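You operate a simulated robot arm through the tools that you are given. There is no shell and no other tool.

The job below is to be done with a simulated two-armed robot. You get a single attempt, and the scene is never put back.

JOB
Wipe the tail lamp's lens, hold the lamp to lock its bulb holder, then lay it in the tray.
Fine: the yellow pad goes back. Set down upright: pad. What is to be rubbed or washed off counts as gone when no trace of it is left.

It is judged by the outcome, as a careful person would: the job done as asked, and still so three seconds after it is handed in. It fails if anything else is knocked over, pushed out of place, dropped, spilled or broken.

ROBOT AND FRAMES
Two 7-joint arms with two-finger parallel grippers on one trunk, on a base that drives. Base frame: it is fixed to the floor where the robot stands at the start and does not move with it; the origin is under the middle of the robot, x ahead of it, y to its left, z up. Lengths are in cm, angles in rad, forces in N, time in s.
The left shoulder is at the start at [2, 11.3, 119.7], the right one opposite. With the tool pointing down near the work surface each hand reaches from about 18 to 60 cm from the robot's upright axis, wherever it stands, measured 20 degrees to its own side. Places, roughly: dish [60, -30, 80]; pad (5x4x6 cm) [50, 0, 80]; tail bulb holder [70, -10, 90]. Payload 1.57 kg a hand.
The TCP of each hand is the grasp point between the finger pads, 3 cm short of the fingertips. In the tool frame z runs along the fingers and y along their closing line. Largest opening 8 cm; finger width 1.7, thickness 1.2; the body of the gripper, 4 by 8.2 cm, starts 8 cm behind the TCP.
Orientation is told as [roll, pitch, yaw] about the base's x, y, z axes, in that order, counted from this pose: with the fingers straight down and closing along the base's y, the tool's x points along the base's -x, its y along +y and its z along -z.

CONTROLS
- The arms move only by the tool move_arm. It takes "left_steps", "right_steps" or both (then of equal length, played together; a hand with none holds still); each is a list of rows, each a list of 3 entries, a list of its own where there are three numbers: the turn, a rotation vector about the base's x, y, z in rad, then the shift along the base's x, y, z in cm, then the opening, from 0 (shut) to 1 (fully open). In form: [[[ax, ay, az], [tx, ty, tz], claw], ...]. A call has 1 to 20 rows; each row is the pose to reach, as a shift and turn from the pose commanded when the call began. Each row takes 0.2 s and may step no farther than 5 cm and 0.15 rad from the row before; otherwise, or with a gripper value out of range, the whole call is refused. A pose out of reach is approached as far as the arm can. The call stops where the force on the tool passes 40 N (or 10 N more than at its start, if that is more) or the arm is blocked; 0.2 s more then pass. The fingers move at their own pace (about 4.5 cm/s each) and stop on an object; they squeeze with about 40 N. The grip force told is the motor's: it shows also when the fingers shut on nothing. Time passes only in rows, and 0.2 s behind the last, so rows that repeat a pose let the fingers close. The reply holds the time, the measured pose of the TCP, the force on the tool along the base axes, the opening and the grip force, in the units named above and with some noise, with the torque about the TCP (base axes, N m) and any sound that the robot's microphone picked up, and new pictures: "pictures" is both (left out), scene, wrist or none (wrist: the cameras of the hands that moved).
- Cameras (640 x 400 px; columns grow to the right, rows downward): "scene" is now at [10.12, -1.06, 133.23]; the picture's right is [-0.12, -0.99, 0.00], its down [-0.46, 0.06, -0.88] and it looks along [0.88, -0.11, -0.47] (base axes); focal length 249 px, centre (320, 200). "left" rides on the left gripper at [7.2, 0.7, -12.2] in its tool frame; the picture's right is [-0.09, 1.00, 0.00], its down [-0.84, -0.08, -0.54] and it looks along [-0.54, -0.05, 0.84] (tool axes); focal length 238 px, centre (320, 200). "right" rides on the right gripper at [7.2, -0.7, -12.2] in its tool frame; the picture's right is [0.09, 1.00, 0.00], its down [-0.84, 0.08, -0.54] and it looks along [-0.54, 0.05, 0.84] (tool axes); focal length 238 px, centre (320, 200). There is no depth. A picture from a camera that has moved, and an enlarged one, comes with that camera's place and axes in the base frame and with its lens.
- raise_lower(by): slides the trunk up (or, below 0, down) by that many cm; the arms and the scene camera ride with it, the base frame stays. It gives what a move gives, with no picture.
- steer(legs): drives the robot by 1 to 6 legs, each [ahead, left, turn to the left] in cm, cm and rad, along the robot's own axes; the way and the turn of a leg run together, so that a leg with both is an arc; at most 150 cm and 3.142 rad a leg. The arms and the cameras ride along, it lands a little off, and it stops where it bumps. It gives what a move gives, and a new picture of the scene camera.
- head_to(pan, tilt): turns the head with the scene camera to pan (to the left, within 1.396 rad either way) and tilt (down, from -0.506 to 1.204), counted from straight ahead of the robot. It gives what a move gives, and a new picture of the scene camera.
- zoom(camera, box): a new picture of the part [left, top, right, bottom] of that camera's present view, enlarged. The clock stands still meanwhile.
- finish_job(): hands the job in; it is judged then, once.

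Places have to be worked out from the pictures, the camera data and where the tool is seen. Open the grippers and draw the arms clear of the work before you hand the job in, unless the task says otherwise.

The tools are called after "Emit:" as name(argument=value, ...) on one line, values as JSON. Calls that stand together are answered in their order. move_arm: Moves the arms, as the interface text tells. Its arguments: {"type":"object","properties":{"left_steps":{"type":"array","items":{"type":"array"}},"right_steps":{"type":"array","items":{"type":"array"}},"pictures":{"type":"string","enum":["both","scene","wrist","none"]}},"required":[]} The other tools are called the same way: raise_lower (by) slides the trunk up or down; steer (legs) drives the base; head_to (pan, tilt) turns the head that bears the scene camera; zoom (camera, box) takes an enlarged picture of a part of a camera's view; finish_job () hands the job in.

At the start:

```text
time_s: 0.0
left_tcp_pos: [44.12, 15.55, 115.47]
left_ee_rot: [0.0, 0.0, 0.001]
left_force: [0.7, -0.1, 0.5]
left_torque: [0.01, -0.03, -0.01]
left_finger_gap: 8.0
left_grip_force: 0.1
right_tcp_pos: [44.79, -31.91, 112.62]
right_ee_rot: [0.0, 0.001, 0.0]
right_force: [0.5, 0.1, 0.2]
right_torque: [-0.03, 0.05, 0.02]
right_finger_gap: 7.99
right_grip_force: 0.0
trunk travel left (down, up): [-25.0, 32.0]
robot x, y, heading: [0.02, 0.3, 0.0]
head pan, tilt: [-0.119, 0.485]
```

scene: 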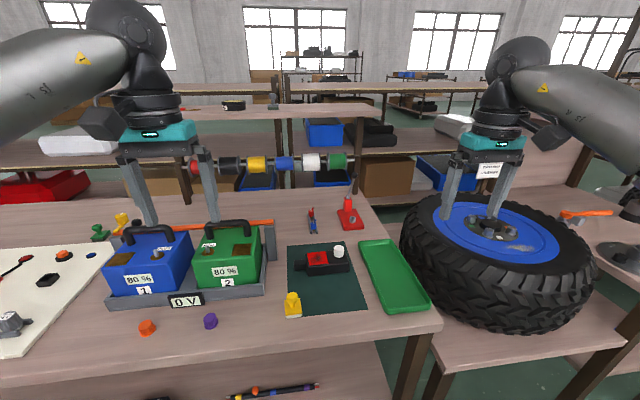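
right: 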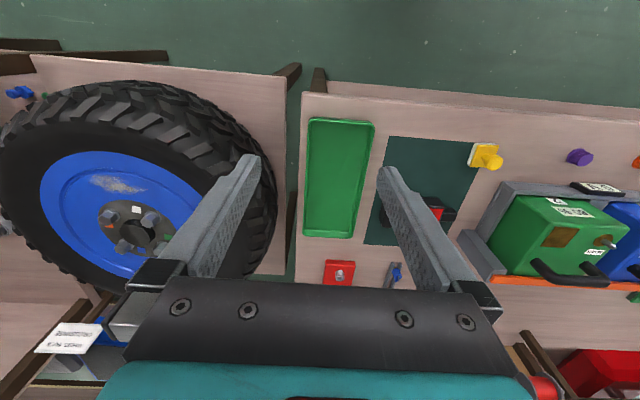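
left: 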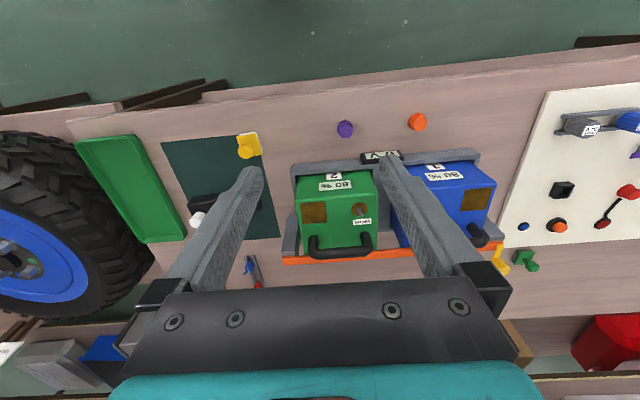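

The scene shows a dark mat with the tail lamp (black body, red lens, white bulb holder), a yellow pad nearer to me, and the green tray to the right. I'll zoom in to see details before moving.

Emit:
zoom(camera="scene", box=[270, 190, 440, 330])

Emit:
zoom(camera="right", box=[300, 100, 540, 300])

Emit:
zoom(camera="left", box=[60, 100, 300, 300])

```text
2.86 times, centred on (355, 260) of scene
camera zoom: at [10.12, -1.06, 133.23], right [-0.12, -0.99, 0.0], down [-0.46, 0.06, -0.88], along [0.88, -0.11, -0.47], focal length 711 px, centre (220, 29)
```

zoom: 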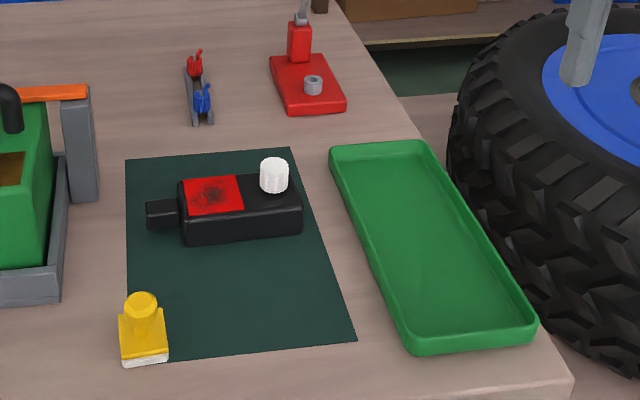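

```text
2.00 times, centred on (420, 200) of right
camera zoom: at [37.63, -32.65, 124.72], right [-0.09, 1.0, 0.0], down [0.84, 0.08, 0.54], along [0.54, 0.05, -0.84], focal length 477 px, centre (120, 200)
```

zoom: 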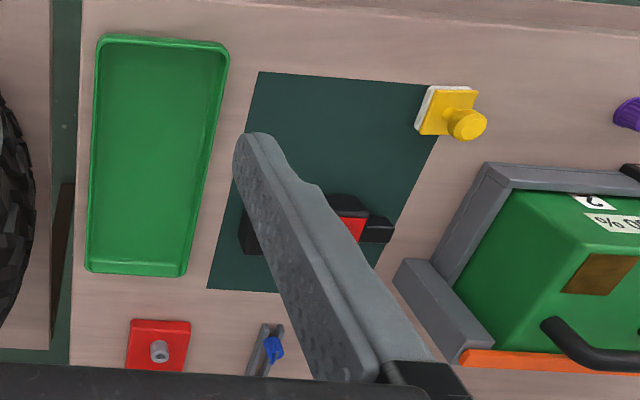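

```text
2.00 times, centred on (180, 200) of left
camera zoom: at [37.02, 16.18, 127.57], right [0.09, 1.0, 0.0], down [0.84, -0.08, 0.54], along [0.54, -0.05, -0.84], focal length 477 px, centre (600, 200)
```

zoom: 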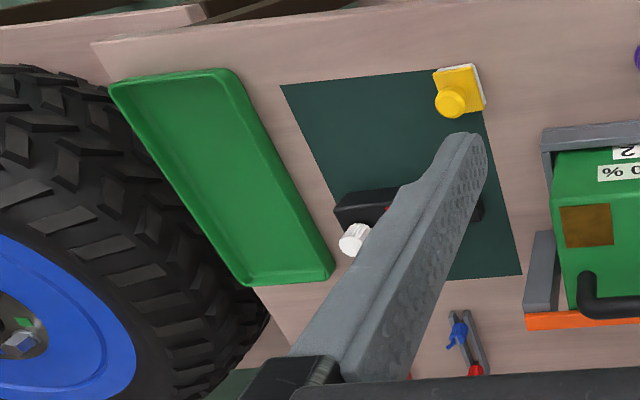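

Triangulating: the pad knob top is about [53, 0.4, 84.4], the table surface about z 78.5, the bulb holder top about [66–68, -13.5, 87.5], and the tray spans x 48–77, y -33 to -21.5. The lamp is at the reach limit, so I'll look down at the table edge before driving closer.

Emit:
head_to(pan=0.0, tilt=1.1)

```text
time_s: 1.0
left_tcp_pos: [44.36, 15.43, 115.43]
left_ee_rot: [-0.001, 0.001, -0.001]
left_force: [-0.9, -0.4, -0.3]
left_torque: [-0.03, 0.0, -0.02]
left_finger_gap: 8.03
left_grip_force: 0.1
right_tcp_pos: [44.8, -32.01, 112.53]
right_ee_rot: [0.0, -0.001, 0.0]
right_force: [0.3, 0.9, -0.3]
right_torque: [-0.02, -0.04, 0.0]
right_finger_gap: 8.0
right_grip_force: 0.0
trunk travel left (down, up): [-25.0, 32.0]
robot x, y, heading: [-0.2, 0.0, -0.0]
head pan, tilt: [0.0, 1.1]
camera scene: at [7.38, 0.03, 128.34], right [0.0, -1.0, 0.0], down [-0.89, 0.0, -0.45], along [0.45, 0.0, -0.89], focal length 249 px, centre (320, 200)
```

scene: 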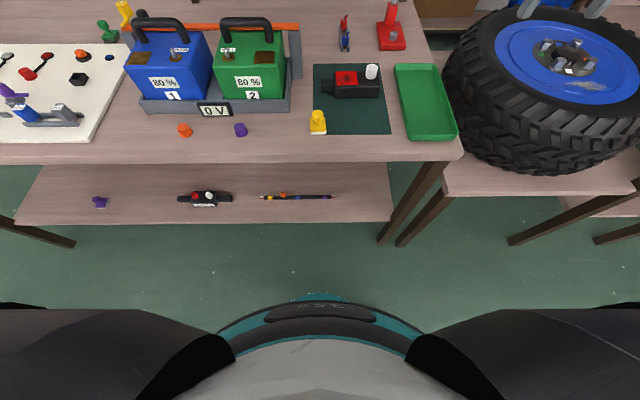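

The base front is around x≈20 and the shelf/table edge about x≈44, so a 16 cm advance plus 10 cm to the right is clear. I'll drive there.

Emit:
steer(legs=[[16, -10, 0]])

Emit:
head_to(pan=0.0, tilt=0.75)

```text
time_s: 2.5
left_tcp_pos: [59.78, 5.85, 115.41]
left_ee_rot: [0.001, -0.001, 0.005]
left_force: [0.0, -0.4, 0.3]
left_torque: [0.06, 0.06, -0.03]
left_finger_gap: 8.02
left_grip_force: 0.0
right_tcp_pos: [60.51, -41.51, 112.55]
right_ee_rot: [-0.001, 0.0, 0.006]
right_force: [0.1, 0.0, -0.3]
right_torque: [0.0, 0.05, -0.01]
right_finger_gap: 7.99
right_grip_force: 0.1
trunk travel left (down, up): [-25.0, 32.0]
robot x, y, heading: [15.36, -9.68, 0.004]
head pan, tilt: [0.0, 1.1]
camera scene: at [22.93, -9.86, 128.33], right [0.01, -1.0, 0.0], down [-0.89, 0.0, -0.45], along [0.45, 0.0, -0.89], focal length 249 px, centre (320, 200)
```

scene: 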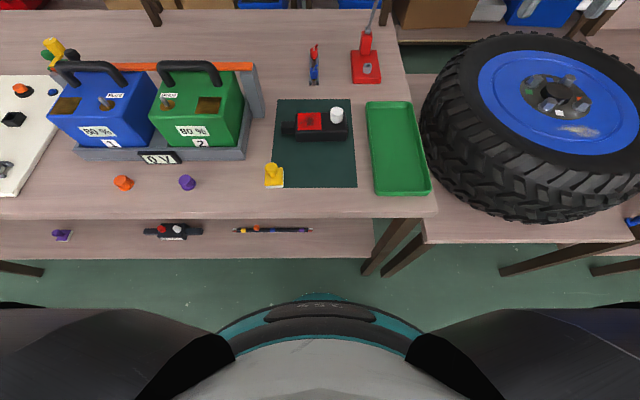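

```text
time_s: 3.4
left_tcp_pos: [59.74, 5.85, 115.46]
left_ee_rot: [0.0, -0.001, 0.007]
left_force: [-0.3, -0.1, 0.4]
left_torque: [-0.02, -0.01, 0.03]
left_finger_gap: 7.99
left_grip_force: 0.1
right_tcp_pos: [60.53, -41.56, 112.56]
right_ee_rot: [-0.001, 0.001, 0.005]
right_force: [-0.7, -0.4, -0.2]
right_torque: [-0.01, 0.01, -0.04]
right_finger_gap: 8.04
right_grip_force: 0.0
trunk travel left (down, up): [-25.0, 32.0]
robot x, y, heading: [15.63, -9.54, 0.007]
head pan, tilt: [0.0, 0.75]
camera scene: at [24.84, -9.8, 130.91], right [0.01, -1.0, 0.0], down [-0.68, 0.0, -0.73], along [0.73, 0.0, -0.68], focal length 249 px, centre (320, 200)
```

scene: 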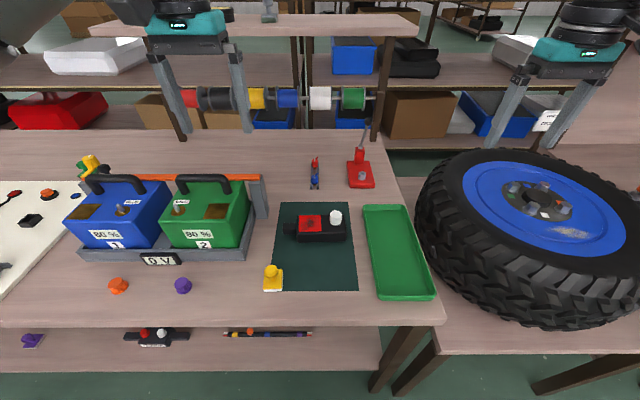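

Now the robot is at about [15.5, -9.6]. I'll zoom to the lamp and pad from here, and use wrist cameras for a second view.

Emit:
zoom(camera="scene", box=[255, 190, 383, 310])

Emit:
zoom(camera="scene", box=[280, 200, 352, 250])

Emit:
zoom(camera="right", box=[0, 0, 640, 400])

Emit:
zoom(camera="left", box=[0, 0, 640, 400])

```text
3.33 times, centred on (319, 250) of scene
camera zoom: at [24.84, -9.8, 130.91], right [0.01, -1.0, 0.0], down [-0.68, 0.0, -0.73], along [0.73, 0.0, -0.68], focal length 829 px, centre (323, 33)
```

zoom: 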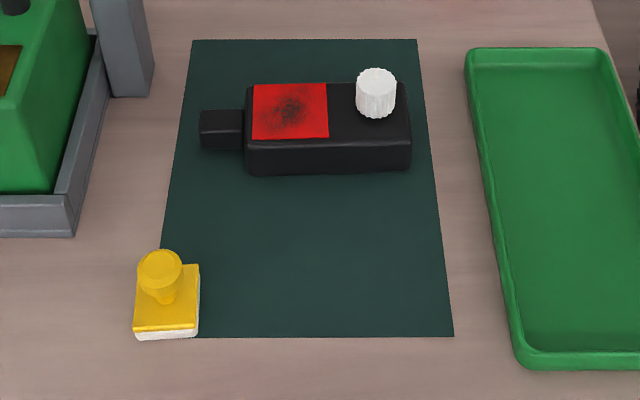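

```text
8.00 times, centred on (316, 225) of scene
camera zoom: at [24.84, -9.8, 130.91], right [0.01, -1.0, 0.0], down [-0.68, 0.0, -0.73], along [0.73, 0.0, -0.68], focal length 1990 px, centre (352, 0)
```

zoom: 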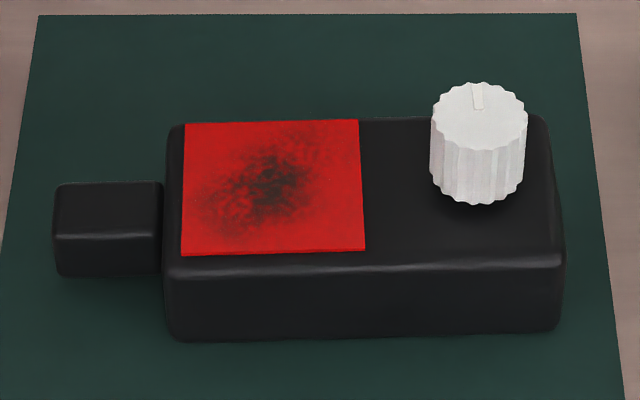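

```text
1.00 times, centred on (320, 200) of right (not enlarged: the box is as wide or as high as the picture)
camera zoom: at [53.31, -42.32, 124.72], right [-0.1, 1.0, 0.0], down [0.84, 0.08, 0.54], along [0.54, 0.05, -0.84], focal length 238 px, centre (320, 200)
```

zoom: 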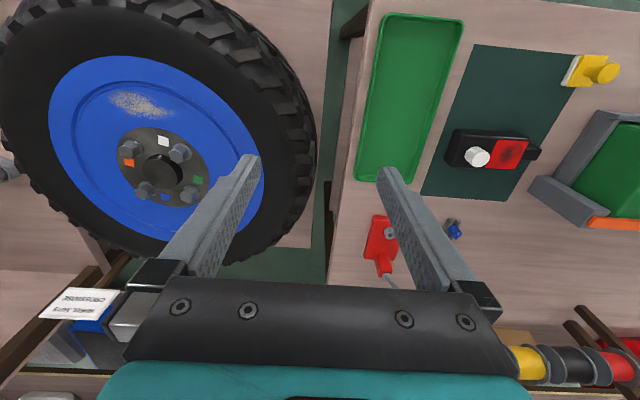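

```text
1.00 times, centred on (320, 200) of left (not enlarged: the box is as wide or as high as the picture)
camera zoom: at [52.42, 6.51, 127.57], right [0.09, 1.0, 0.0], down [0.84, -0.07, 0.54], along [0.54, -0.05, -0.84], focal length 238 px, centre (320, 200)
```

zoom: 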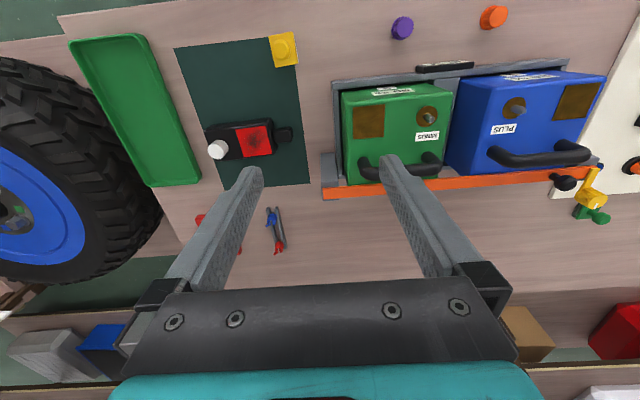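

The knob, lens, tab and pad are now localized: pad knob ≈[53.6, 0.7, 83.5], lens centre ≈[67.8, -7.2, 82.7], bulb holder ≈[67, -13.8, top 86.6]. I bring the left hand above the pad, stopping high for a wrist look.

Emit:
move_arm(left_steps=[[[0, 0, 0], [-2, -2, -3.5], 0.8], [[0, 0, 0], [-4, -4, -7], 0.7], [[0, 0, 0], [-6.1, -5.15, -10], 0.7], [[0, 0, 0], [-6.1, -5.15, -14], 0.7], [[0, 0, 0], [-6.1, -5.15, -18], 0.7], [[0, 0, 0], [-6.1, -5.15, -20], 0.7]], pictures="both")

```text
time_s: 4.8
left_tcp_pos: [53.5, 0.58, 95.44]
left_ee_rot: [0.0, 0.0, 0.006]
left_force: [0.0, -0.5, 0.5]
left_torque: [0.02, 0.0, -0.04]
left_finger_gap: 5.6
left_grip_force: 0.0
right_tcp_pos: [60.46, -41.58, 112.6]
right_ee_rot: [-0.001, 0.0, 0.004]
right_force: [0.2, -0.6, -0.3]
right_torque: [0.0, 0.0, -0.03]
right_finger_gap: 7.97
right_grip_force: 0.0
trunk travel left (down, up): [-25.0, 32.0]
robot x, y, heading: [15.3, -9.89, 0.006]
head pan, tilt: [0.0, 0.75]
camera scene: at [24.84, -9.8, 130.91], right [0.01, -1.0, 0.0], down [-0.68, 0.0, -0.73], along [0.73, 0.0, -0.68], focal length 249 px, centre (320, 200)
camera left: at [46.21, 1.25, 107.58], right [0.09, 1.0, 0.0], down [0.84, -0.07, 0.54], along [0.54, -0.05, -0.84], focal length 238 px, centre (320, 200)
```

scene: 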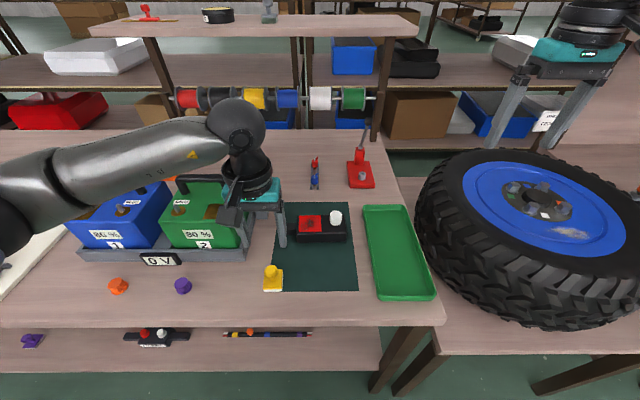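
left: 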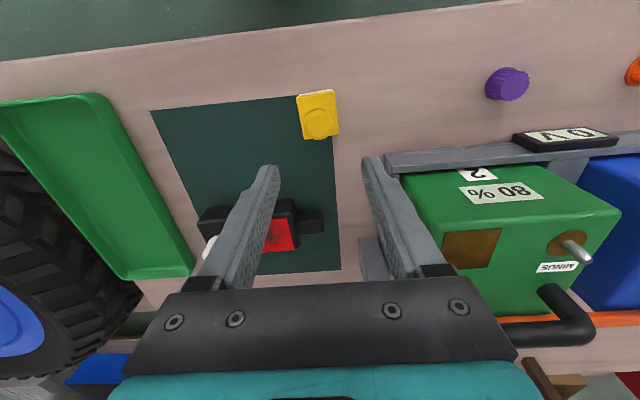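

The wrist view puts the pad knob about 1.5 cm nearer to me than the scene estimate (x≈52). I zoom the wrist view to refine it.

Emit:
zoom(camera="left", box=[270, 70, 370, 150])

Emit:
zoom(camera="left", box=[180, 170, 350, 290])

```text
5.00 times, centred on (320, 110) of left
camera zoom: at [46.21, 1.25, 107.58], right [0.09, 1.0, 0.0], down [0.84, -0.07, 0.54], along [0.54, -0.05, -0.84], focal length 1192 px, centre (320, 650)
```

zoom: 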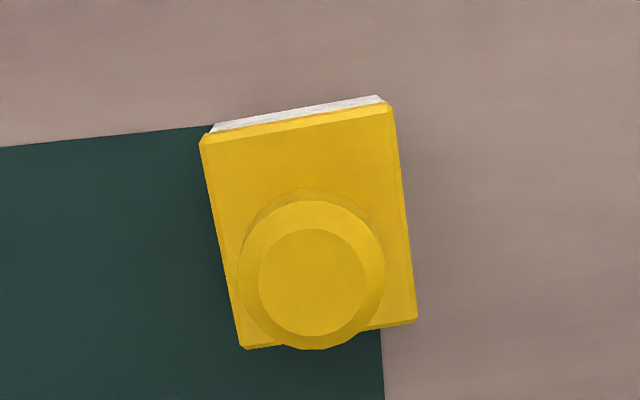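

```text
3.33 times, centred on (265, 230) of left
camera zoom: at [46.21, 1.25, 107.58], right [0.09, 1.0, 0.0], down [0.84, -0.07, 0.54], along [0.54, -0.05, -0.84], focal length 794 px, centre (503, 100)
```

zoom: 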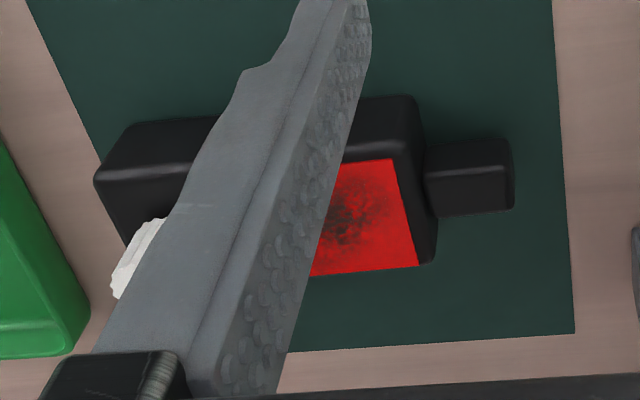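

Refined: pad knob is at about x 52.6, y 0.5, top near z 85, base top near z 81. I centre over it and descend partway.

Emit:
move_arm(left_steps=[[[0, 0, 0], [-0.9, -0.1, -2], 0.65], [[0, 0, 0], [-0.9, -0.1, -5], 0.65], [[0, 0, 0], [-0.9, -0.1, -6.5], 0.65]], pictures="both")

Emit:
zoom(camera="scene", box=[240, 200, 340, 310])

Emit:
zoom(camera="left", box=[220, 90, 420, 230])

```text
time_s: 5.6
left_tcp_pos: [52.58, 0.74, 88.72]
left_ee_rot: [0.0, 0.001, 0.006]
left_force: [0.0, -0.1, -0.3]
left_torque: [0.01, -0.01, -0.01]
left_finger_gap: 5.19
left_grip_force: 0.0
right_tcp_pos: [60.44, -41.67, 112.61]
right_ee_rot: [0.002, 0.001, 0.005]
right_force: [0.2, 0.4, -0.1]
right_torque: [0.01, -0.01, -0.01]
right_finger_gap: 8.0
right_grip_force: 0.0
trunk travel left (down, up): [-25.0, 32.0]
robot x, y, heading: [15.55, -10.03, 0.004]
head pan, tilt: [0.0, 0.75]
camera scene: at [24.84, -9.8, 130.91], right [0.01, -1.0, 0.0], down [-0.68, 0.0, -0.73], along [0.73, 0.0, -0.68], focal length 249 px, centre (320, 200)
camera left: at [45.34, 1.34, 100.84], right [0.09, 1.0, 0.0], down [0.84, -0.07, 0.54], along [0.54, -0.05, -0.84], focal length 238 px, centre (320, 200)
```

scene: 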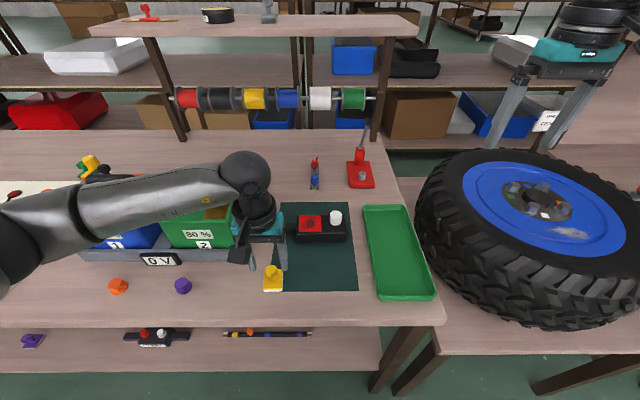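
left: 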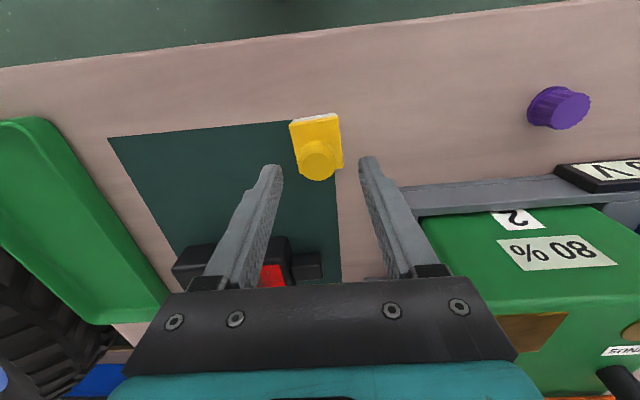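

```text
3.64 times, centred on (290, 255) of scene
camera zoom: at [24.84, -9.8, 130.91], right [0.01, -1.0, 0.0], down [-0.68, 0.0, -0.73], along [0.73, 0.0, -0.68], focal length 904 px, centre (429, 0)
```

zoom: 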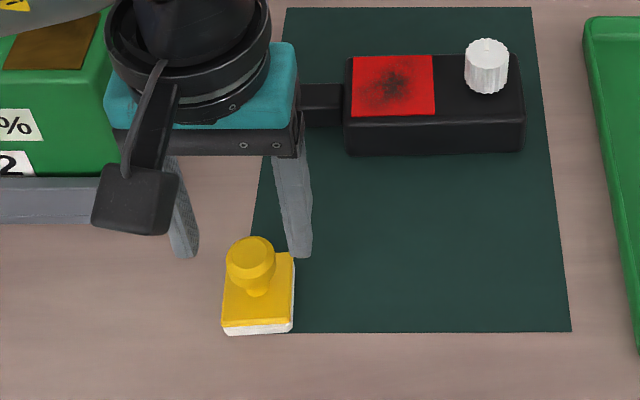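

```text
2.86 times, centred on (320, 160) of left
camera zoom: at [45.34, 1.34, 100.84], right [0.09, 1.0, 0.0], down [0.84, -0.07, 0.54], along [0.54, -0.05, -0.84], focal length 681 px, centre (320, 314)
```

zoom: 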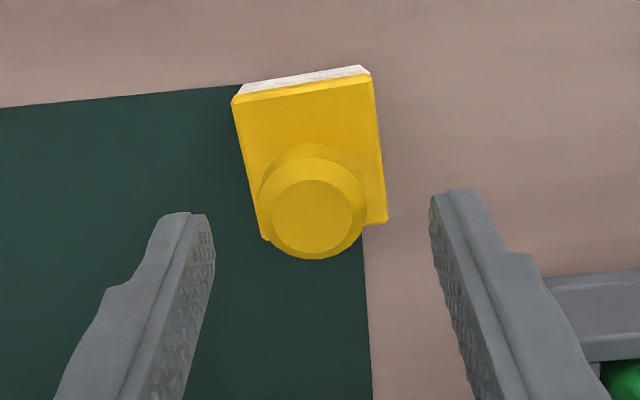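

Knob top is about [52.35, 0.5, 85.7] with the table near z 79.7. I descend 3.9 cm and close on the knob.

Emit:
move_arm(left_steps=[[[0, 0, 0], [-0.25, -0.12, -2], 0.65], [[0, 0, 0], [-0.25, -0.12, -3.8], 0.65], [[0, 0, 0], [-0.25, -0.12, -3.8], 0.3], [[0, 0, 0], [-0.25, -0.12, -3.8], 0.0], [[0, 0, 0], [-0.25, -0.12, -3.8], 0.0], [[0, 0, 0], [-0.25, -0.12, -3.8], 0.0]], pictures="both")

Emit:
zoom(camera="left", box=[220, 90, 420, 230])

Emit:
zoom(camera="scene", box=[240, 220, 320, 300])

```text
time_s: 7.0
left_tcp_pos: [52.47, 0.67, 84.99]
left_ee_rot: [-0.001, 0.0, 0.006]
left_force: [-0.4, 0.2, -0.3]
left_torque: [-0.01, 0.02, 0.0]
left_finger_gap: 2.6
left_grip_force: 34.8
right_tcp_pos: [60.49, -41.69, 112.62]
right_ee_rot: [-0.001, 0.0, 0.006]
right_force: [-0.9, -0.1, -0.8]
right_torque: [0.02, 0.03, -0.01]
right_finger_gap: 8.0
right_grip_force: 0.1
trunk travel left (down, up): [-25.0, 32.0]
robot x, y, heading: [15.55, -9.83, 0.005]
head pan, tilt: [0.0, 0.75]
camera scene: at [24.84, -9.8, 130.91], right [0.01, -1.0, 0.0], down [-0.68, 0.0, -0.73], along [0.73, 0.0, -0.68], focal length 249 px, centre (320, 200)
camera left: at [45.19, 1.19, 97.13], right [0.09, 1.0, 0.0], down [0.84, -0.07, 0.54], along [0.54, -0.05, -0.84], focal length 238 px, centre (320, 200)
```

scene: 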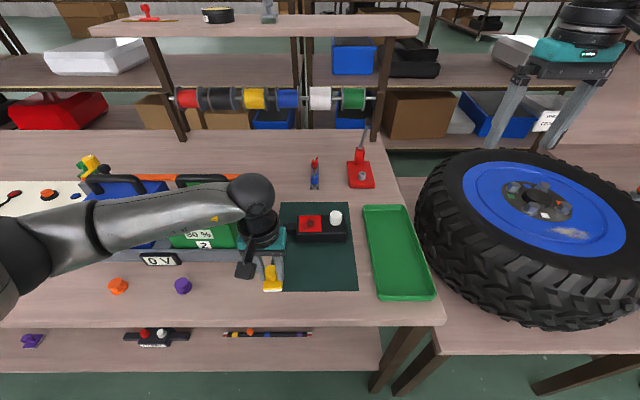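
left: 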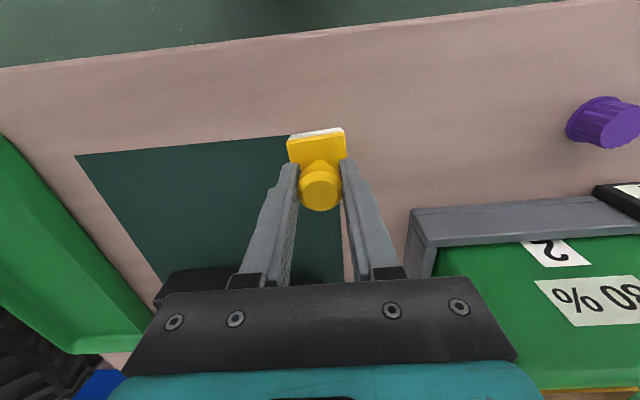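

```text
2.86 times, centred on (320, 160) of left
camera zoom: at [45.19, 1.19, 97.13], right [0.09, 1.0, 0.0], down [0.84, -0.07, 0.54], along [0.54, -0.05, -0.84], focal length 681 px, centre (320, 314)
```

zoom: 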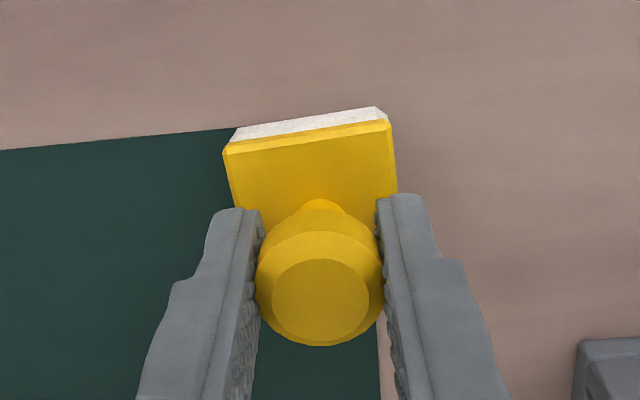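

```text
5.00 times, centred on (280, 260) of scene
camera zoom: at [24.84, -9.8, 130.91], right [0.01, -1.0, 0.0], down [-0.68, 0.0, -0.73], along [0.73, 0.0, -0.68], focal length 1244 px, centre (520, -100)
```

zoom: 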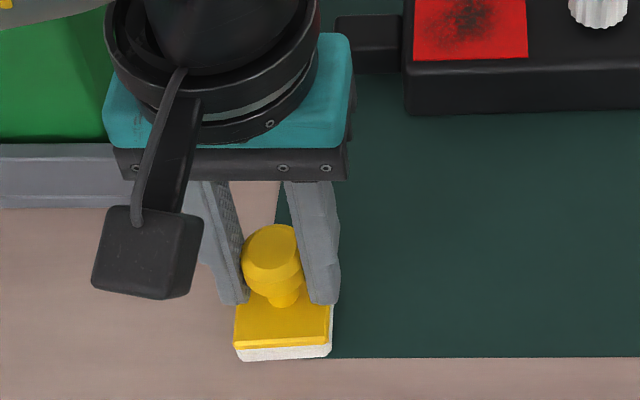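

The pad knob is held (gap 2.6 cm, grip 35 N). I lift it 9 cm and carry it above the lens centre (≈[67.1, -7.4]).

Emit:
move_arm(left_steps=[[[0, 0, 0], [0, 0, 2], 0.0], [[0, 0, 0], [0, 0, 5], 0.0], [[0, 0, 0], [0, 0, 9], 0.0], [[0, 0, 0], [3.7, -2, 9], 0.0], [[0, 0, 0], [7.4, -4, 9], 0.0], [[0, 0, 0], [11.1, -6, 9], 0.0], [[0, 0, 0], [14.7, -8, 9], 0.0], [[0, 0, 0], [14.7, -8, 9], 0.0]], pictures="both")

Emit:
zoom(camera="scene", box=[270, 170, 370, 260])

Emit:
zoom(camera="left", box=[220, 90, 420, 230])

```text
time_s: 8.8
left_tcp_pos: [67.08, -7.86, 93.95]
left_ee_rot: [-0.001, 0.0, 0.006]
left_force: [0.0, -0.1, -0.9]
left_torque: [0.0, 0.05, 0.03]
left_finger_gap: 2.57
left_grip_force: 37.0
right_tcp_pos: [60.53, -41.58, 112.62]
right_ee_rot: [0.001, 0.0, 0.004]
right_force: [-0.8, -0.1, 0.3]
right_torque: [-0.02, 0.02, -0.02]
right_finger_gap: 8.0
right_grip_force: 0.1
trunk travel left (down, up): [-25.0, 32.0]
robot x, y, heading: [15.43, -9.6, 0.008]
head pan, tilt: [0.0, 0.75]
camera scene: at [24.83, -9.76, 130.91], right [0.01, -1.0, 0.0], down [-0.68, 0.0, -0.73], along [0.73, 0.0, -0.68], focal length 249 px, centre (320, 200)
camera left: at [59.76, -7.14, 106.06], right [0.09, 1.0, 0.0], down [0.84, -0.07, 0.54], along [0.54, -0.05, -0.84], focal length 238 px, centre (320, 200)
```

scene: 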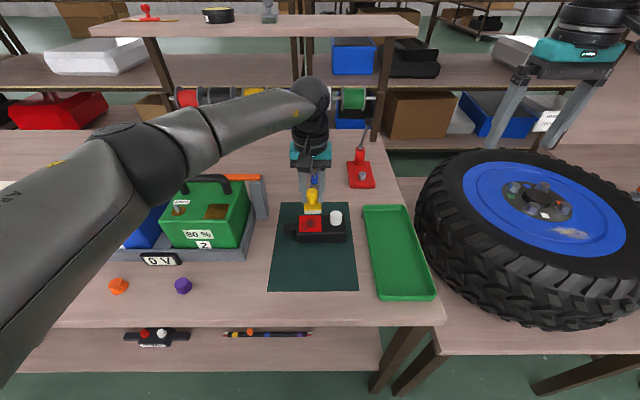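
left: 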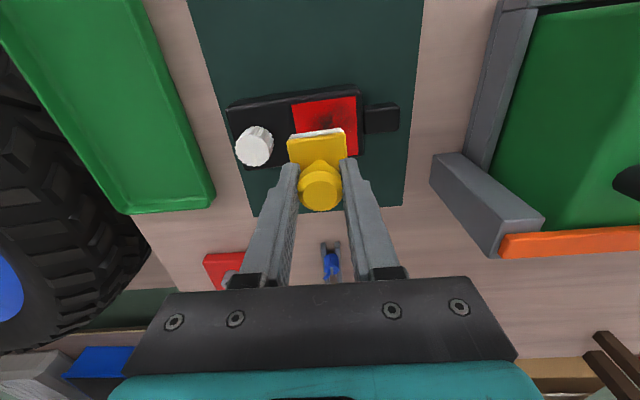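

```text
4.44 times, centred on (320, 215) of scene
camera zoom: at [24.83, -9.76, 130.91], right [0.01, -1.0, 0.0], down [-0.68, 0.0, -0.73], along [0.73, 0.0, -0.68], focal length 1106 px, centre (320, 133)
```

zoom: 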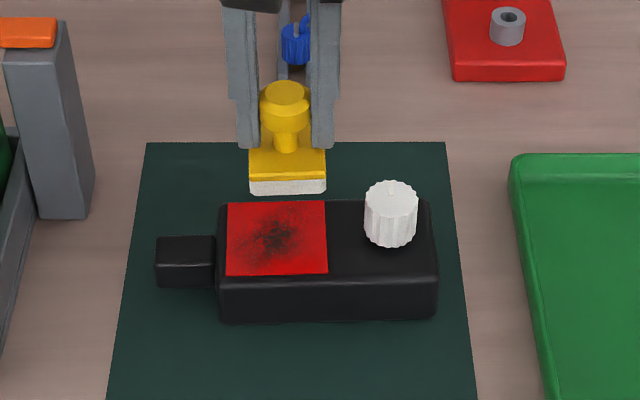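

```text
2.86 times, centred on (320, 160) of left
camera zoom: at [59.76, -7.14, 106.06], right [0.09, 1.0, 0.0], down [0.84, -0.07, 0.54], along [0.54, -0.05, -0.84], focal length 681 px, centre (320, 314)
```

zoom: 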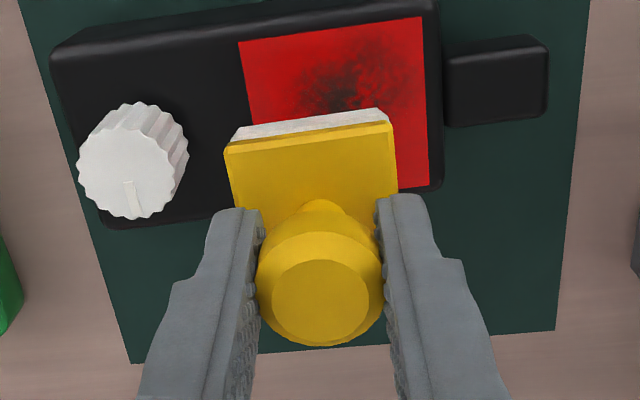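

Lens centre from this view is ≈[66.7, -7.2]; the pad is at [67.0, -7.85]. I centre over the lens and lower towards it, watching the force.

Emit:
move_arm(left_steps=[[[0, 0, 0], [-0.3, 0.65, -1.5], 0.0], [[0, 0, 0], [-0.3, 0.65, -3.0], 0.0], [[0, 0, 0], [-0.3, 0.65, -3.6], 0.0], [[0, 0, 0], [-0.3, 0.65, -4.0], 0.0]], pictures="both")

Emit:
zoom(camera="scene", box=[270, 170, 370, 260])

```text
time_s: 9.8
left_tcp_pos: [66.82, -6.99, 90.12]
left_ee_rot: [0.0, 0.001, 0.007]
left_force: [0.7, 0.1, -0.9]
left_torque: [0.01, -0.03, 0.0]
left_finger_gap: 2.58
left_grip_force: 36.9
right_tcp_pos: [60.51, -41.55, 112.62]
right_ee_rot: [0.0, 0.0, 0.006]
right_force: [-0.7, 0.7, 0.3]
right_torque: [0.02, -0.02, -0.01]
right_finger_gap: 8.02
right_grip_force: 0.0
trunk travel left (down, up): [-25.0, 32.0]
robot x, y, heading: [15.68, -9.45, 0.006]
head pan, tilt: [0.0, 0.75]
camera scene: at [24.84, -9.8, 130.91], right [0.01, -1.0, 0.0], down [-0.68, 0.0, -0.73], along [0.73, 0.0, -0.68], focal length 249 px, centre (320, 200)
camera left: at [59.57, -6.41, 102.25], right [0.09, 1.0, 0.0], down [0.84, -0.07, 0.54], along [0.54, -0.05, -0.84], focal length 238 px, centre (320, 200)
```

scene: 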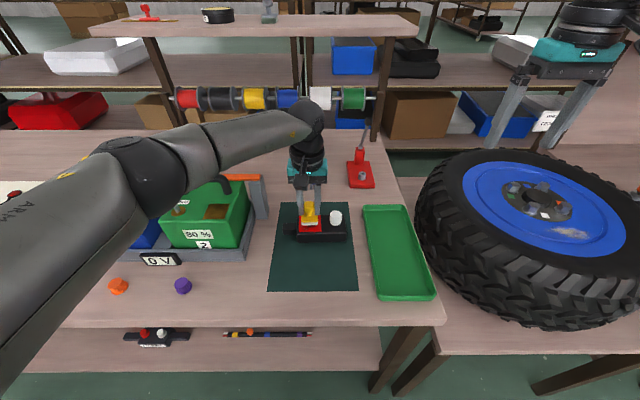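
left: 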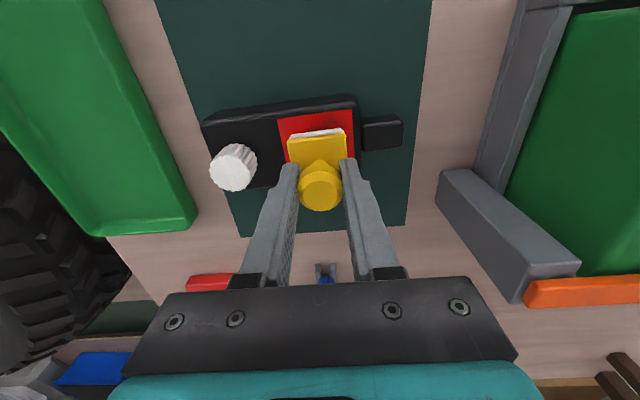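

```text
4.44 times, centred on (320, 215) of scene
camera zoom: at [24.84, -9.8, 130.91], right [0.01, -1.0, 0.0], down [-0.68, 0.0, -0.73], along [0.73, 0.0, -0.68], focal length 1106 px, centre (320, 133)
```

zoom: 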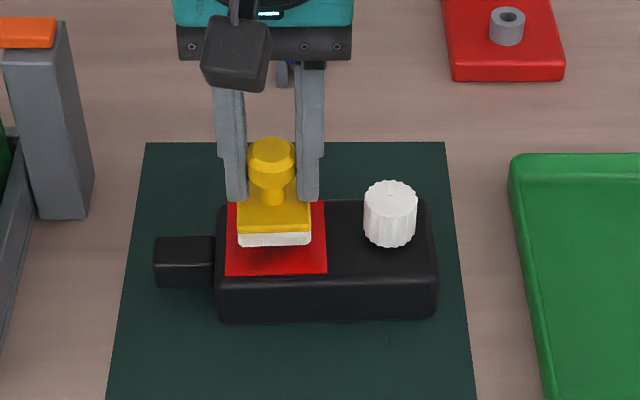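

Pad still about 1.5 cm above the lens with no contact force. I lower further in small rows.

Emit:
move_arm(left_steps=[[[0, 0, 0], [0, 0, -0.5], 0.0], [[0, 0, 0], [0, 0, -0.9], 0.0], [[0, 0, 0], [0, 0, -1.2], 0.0], [[0, 0, 0], [0, 0, -1.2], 0.0]], pictures="none")

```text
time_s: 10.8
left_tcp_pos: [66.84, -6.89, 89.07]
left_ee_rot: [0.001, 0.0, 0.004]
left_force: [-0.4, -0.9, 0.2]
left_torque: [-0.02, -0.02, 0.0]
left_finger_gap: 2.56
left_grip_force: 36.8
right_tcp_pos: [60.51, -41.61, 112.56]
right_ee_rot: [0.001, 0.0, 0.006]
right_force: [-0.2, -0.1, 0.2]
right_torque: [-0.01, -0.01, -0.01]
right_finger_gap: 7.99
right_grip_force: 0.0
trunk travel left (down, up): [-25.0, 32.0]
robot x, y, heading: [15.72, -9.73, 0.004]
head pan, tilt: [0.0, 0.75]
```

No contact yet at TCP z≈89. I keep lowering in 0.2 cm rows.

Emit:
move_arm(left_steps=[[[0, 0, 0], [0, 0, -0.2], 0.0], [[0, 0, 0], [0, 0, -0.4], 0.0], [[0, 0, 0], [0, 0, -0.4], 0.0]], pictures="none")

```text
time_s: 11.6
left_tcp_pos: [66.82, -6.94, 88.92]
left_ee_rot: [-0.002, -0.005, 0.008]
left_force: [0.2, 2.3, 26.0]
left_torque: [0.14, 0.29, 0.06]
left_finger_gap: 2.55
left_grip_force: 37.0
right_tcp_pos: [60.36, -41.6, 112.61]
right_ee_rot: [0.001, -0.004, 0.005]
right_force: [-0.6, 0.5, 0.0]
right_torque: [0.0, 0.01, -0.01]
right_finger_gap: 8.0
right_grip_force: 0.1
trunk travel left (down, up): [-25.0, 32.0]
robot x, y, heading: [15.4, -9.92, 0.006]
head pan, tilt: [0.0, 0.75]
```

Contact at TCP z≈88.9 with 26 N, a bit firm. I ease off to about 12 N and wipe with overlapping strokes over the whole lens.

Emit:
move_arm(left_steps=[[[0, 0, 0], [0, 0, 0.17], 0.0], [[0, 0, 0], [0, 0.7, 0.17], 0.0], [[0, 0, 0], [0, 1.4, 0.17], 0.0], [[0, 0, 0], [0.7, 1.4, 0.17], 0.0], [[0, 0, 0], [0.7, 0.7, 0.17], 0.0], [[0, 0, 0], [0.7, 0, 0.17], 0.0], [[0, 0, 0], [0.7, -0.7, 0.17], 0.0], [[0, 0, 0], [0.7, -1.4, 0.17], 0.0], [[0, 0, 0], [0, -1.4, 0.17], 0.0], [[0, 0, 0], [0, -0.7, 0.17], 0.0], [[0, 0, 0], [0, 0, 0.17], 0.0], [[0, 0, 0], [0, 0.7, 0.17], 0.0], [[0, 0, 0], [-0.7, 1.4, 0.17], 0.0], [[0, 0, 0], [-0.7, 0.7, 0.17], 0.0], [[0, 0, 0], [-0.7, 0, 0.17], 0.0], [[0, 0, 0], [-0.7, -0.7, 0.17], 0.0], [[0, 0, 0], [-0.7, -1.4, 0.17], 0.0], [[0, 0, 0], [0, -0.7, 0.17], 0.0], [[0, 0, 0], [0, 0, 0.17], 0.0], [[0, 0, 0], [0, 0, 0.17], 0.0]], pictures="both")

Emit:
zoom(camera="scene", box=[270, 170, 370, 260])

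```text
time_s: 15.8
left_tcp_pos: [66.86, -7.22, 88.9]
left_ee_rot: [-0.003, -0.006, 0.006]
left_force: [0.6, -7.5, 22.3]
left_torque: [-0.2, 0.09, 0.03]
left_finger_gap: 2.58
left_grip_force: 37.4
right_tcp_pos: [60.35, -41.64, 112.67]
right_ee_rot: [0.0, -0.003, 0.005]
right_force: [-0.5, 0.4, -0.8]
right_torque: [0.0, 0.01, 0.0]
right_finger_gap: 8.02
right_grip_force: 0.0
trunk travel left (down, up): [-25.0, 32.0]
robot x, y, heading: [15.33, -10.01, 0.009]
head pan, tilt: [0.0, 0.75]
camera scene: at [24.67, -9.92, 130.93], right [0.01, -1.0, 0.0], down [-0.68, 0.0, -0.73], along [0.73, 0.0, -0.68], focal length 249 px, centre (320, 200)
camera left: at [59.54, -6.47, 101.01], right [0.09, 1.0, 0.0], down [0.83, -0.07, 0.55], along [0.54, -0.05, -0.84], focal length 238 px, centre (320, 200)
```

scene: 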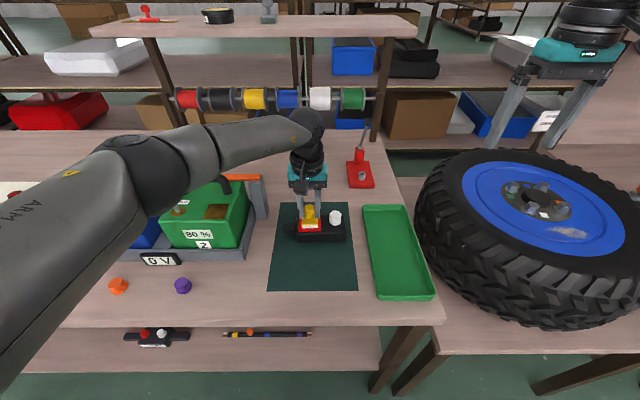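
left: 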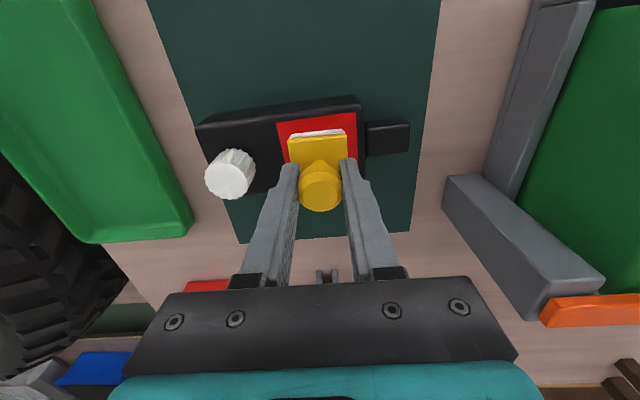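

```text
4.44 times, centred on (320, 215) of scene
camera zoom: at [24.67, -9.92, 130.93], right [0.01, -1.0, 0.0], down [-0.68, 0.0, -0.73], along [0.73, 0.0, -0.68], focal length 1106 px, centre (320, 133)
```

zoom: 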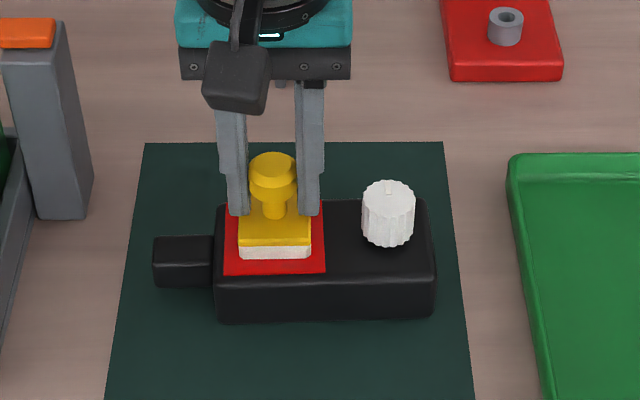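

The lamp barely moved. I lift the pad 5 cm to inspect the lens.

Emit:
move_arm(left_steps=[[[0, 0, 0], [0, 0, 1.5], 0.0], [[0, 0, 0], [0, 0, 4], 0.0], [[0, 0, 0], [0, 0, 6], 0.0], [[0, 0, 0], [0, 0, 6], 0.0]], pictures="none")

Emit:
zoom(camera="scene", box=[280, 195, 360, 250])

Emit:
zoom(camera="left", box=[200, 60, 440, 210])

```text
time_s: 16.8
left_tcp_pos: [66.76, -6.95, 94.45]
left_ee_rot: [0.0, -0.001, 0.006]
left_force: [0.0, 0.0, -0.3]
left_torque: [-0.01, 0.03, 0.0]
left_finger_gap: 2.57
left_grip_force: 36.4
right_tcp_pos: [60.45, -41.56, 112.44]
right_ee_rot: [0.0, -0.002, 0.005]
right_force: [0.3, -0.3, -0.8]
right_torque: [-0.01, -0.01, -0.02]
right_finger_gap: 8.01
right_grip_force: 0.2
trunk travel left (down, up): [-25.0, 32.0]
robot x, y, heading: [15.53, -9.6, 0.009]
head pan, tilt: [0.0, 0.75]
```

```text
7.27 times, centred on (320, 222) of scene
camera zoom: at [24.85, -9.8, 130.91], right [0.01, -1.0, 0.0], down [-0.68, 0.0, -0.73], along [0.73, 0.0, -0.68], focal length 1809 px, centre (320, 36)
```

zoom: 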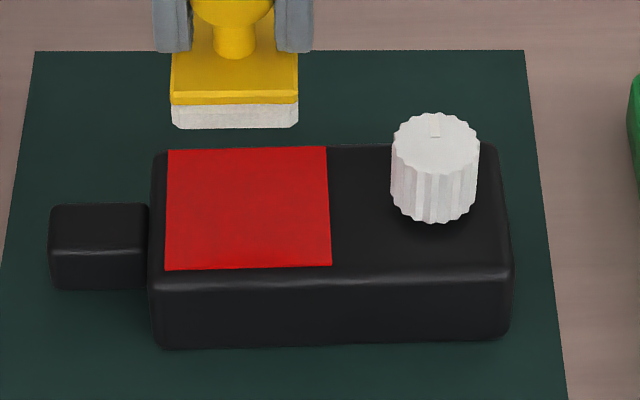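

```text
2.67 times, centred on (320, 135) of left
camera zoom: at [59.56, -6.26, 106.64], right [0.09, 1.0, 0.0], down [0.84, -0.07, 0.54], along [0.54, -0.05, -0.84], focal length 636 px, centre (320, 373)
```

zoom: 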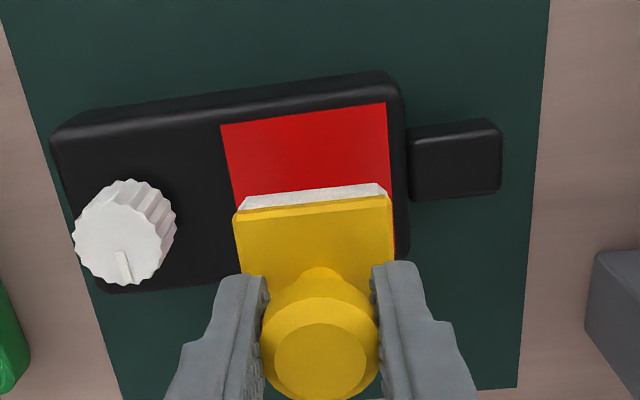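

The lens looks clean; I zoom in tightly to check for faint traces.

Emit:
zoom(camera="scene", box=[296, 210, 326, 232])

Emit:
zoom(camera="left", box=[275, 92, 360, 145])

```text
16.00 times, centred on (311, 221) of scene
camera zoom: at [24.85, -9.8, 130.91], right [0.01, -1.0, 0.0], down [-0.68, 0.0, -0.73], along [0.73, 0.0, -0.68], focal length 3980 px, centre (464, -136)
```

zoom: 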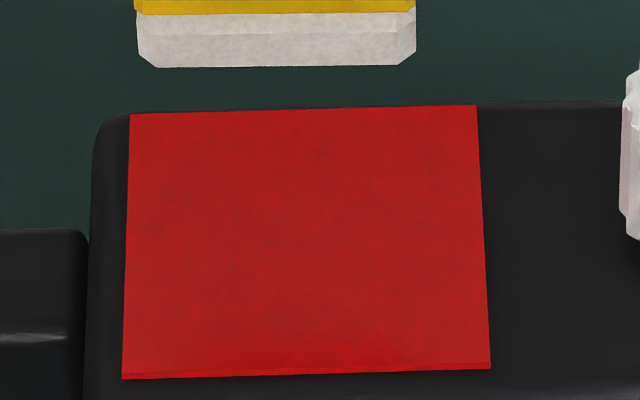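

```text
7.53 times, centred on (318, 118) of left
camera zoom: at [59.56, -6.26, 106.64], right [0.09, 1.0, 0.0], down [0.84, -0.07, 0.54], along [0.54, -0.05, -0.84], focal length 1795 px, centre (339, 814)
```

zoom: 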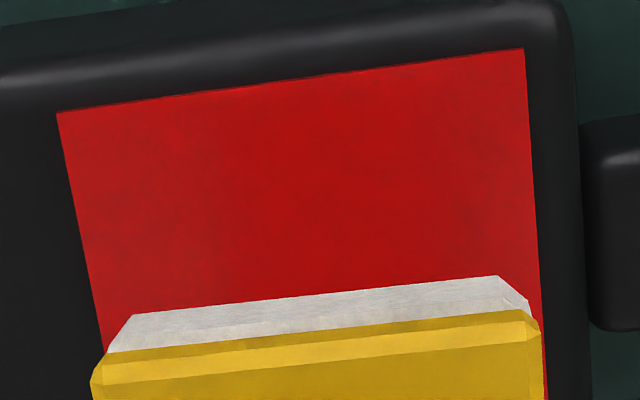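

Looks nearly clean, but faint mottling may be residue, so I do a second pass with strokes in both directions.

Emit:
move_arm(left_steps=[[[0, 0, 0], [0, 0, -3], 0.0], [[0, 0, 0], [0, 0, -5], 0.0], [[0, 0, 0], [0, 0, -5.7], 0.0], [[0, 0, 0], [0, 0, -5.97], 0.0], [[0, 0, 0], [0.7, 0, -5.97], 0.0], [[0, 0, 0], [0.8, 0.8, -5.97], 0.0], [[0, 0, 0], [0.8, 1.5, -5.97], 0.0], [[0, 0, 0], [0, 1.5, -5.97], 0.0], [[0, 0, 0], [-0.8, 1.5, -5.97], 0.0], [[0, 0, 0], [-0.8, 0.8, -5.97], 0.0], [[0, 0, 0], [0, 0.8, -5.97], 0.0], [[0, 0, 0], [0.8, 0.5, -5.97], 0.0], [[0, 0, 0], [0, 0, -5.97], 0.0], [[0, 0, 0], [-0.8, 0, -5.97], 0.0], [[0, 0, 0], [-0.8, -0.8, -5.97], 0.0], [[0, 0, 0], [-0.8, -1.5, -5.97], 0.0], [[0, 0, 0], [0, -1.5, -5.97], 0.0], [[0, 0, 0], [0.8, -1.5, -5.97], 0.0], [[0, 0, 0], [0.8, -0.8, -5.97], 0.0], [[0, 0, 0], [0, -0.3, -5.97], 0.0]], pictures="none")

```text
time_s: 21.0
left_tcp_pos: [66.85, -7.06, 88.89]
left_ee_rot: [0.001, -0.003, 0.008]
left_force: [4.4, -2.1, 16.1]
left_torque: [-0.1, -0.16, 0.02]
left_finger_gap: 2.59
left_grip_force: 36.6
right_tcp_pos: [60.33, -41.54, 112.71]
right_ee_rot: [0.0, 0.001, 0.006]
right_force: [-0.7, 0.3, 0.7]
right_torque: [0.01, 0.03, 0.0]
right_finger_gap: 8.01
right_grip_force: 0.1
trunk travel left (down, up): [-25.0, 32.0]
robot x, y, heading: [15.12, -10.0, 0.005]
head pan, tilt: [0.0, 0.75]
```

I lift again to inspect, then take the pad home.

Emit:
move_arm(left_steps=[[[0, 0, 0], [0, 0, 2], 0.0], [[0, 0, 0], [0, 0, 5], 0.0], [[0, 0, 0], [0, 0, 8], 0.0], [[0, 0, 0], [0, 0, 8], 0.0]], pictures="none")

Emit:
zoom(camera="scene", box=[296, 210, 326, 232])

Emit:
zoom(camera="left", box=[200, 60, 440, 210])

```text
time_s: 22.0
left_tcp_pos: [66.62, -7.16, 96.79]
left_ee_rot: [0.0, 0.001, 0.008]
left_force: [0.3, 0.2, -0.8]
left_torque: [0.01, 0.02, -0.02]
left_finger_gap: 2.57
left_grip_force: 37.0
right_tcp_pos: [60.41, -41.6, 112.46]
right_ee_rot: [-0.001, -0.001, 0.007]
right_force: [0.3, 1.1, 0.3]
right_torque: [0.01, -0.02, 0.01]
right_finger_gap: 7.99
right_grip_force: 0.1
trunk travel left (down, up): [-25.0, 32.0]
robot x, y, heading: [15.67, -10.42, 0.001]
head pan, tilt: [0.0, 0.75]
```

```text
16.00 times, centred on (311, 221) of scene
camera zoom: at [24.85, -9.8, 130.91], right [0.01, -1.0, 0.0], down [-0.68, 0.0, -0.73], along [0.73, 0.0, -0.68], focal length 3980 px, centre (464, -136)
```

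zoom: 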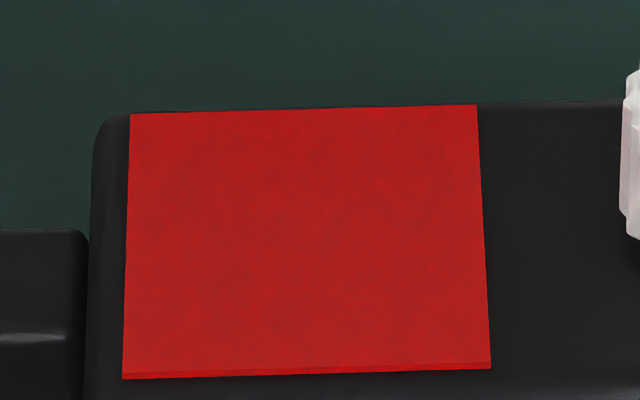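

```text
2.67 times, centred on (320, 135) of left
camera zoom: at [59.45, -6.53, 108.96], right [0.09, 1.0, 0.0], down [0.84, -0.07, 0.54], along [0.54, -0.05, -0.84], focal length 636 px, centre (320, 373)
```

zoom: 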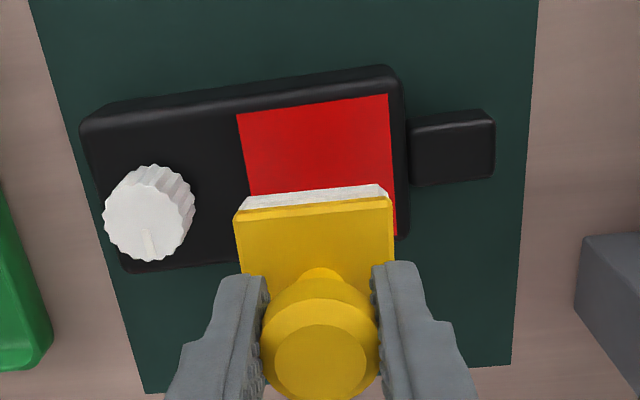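

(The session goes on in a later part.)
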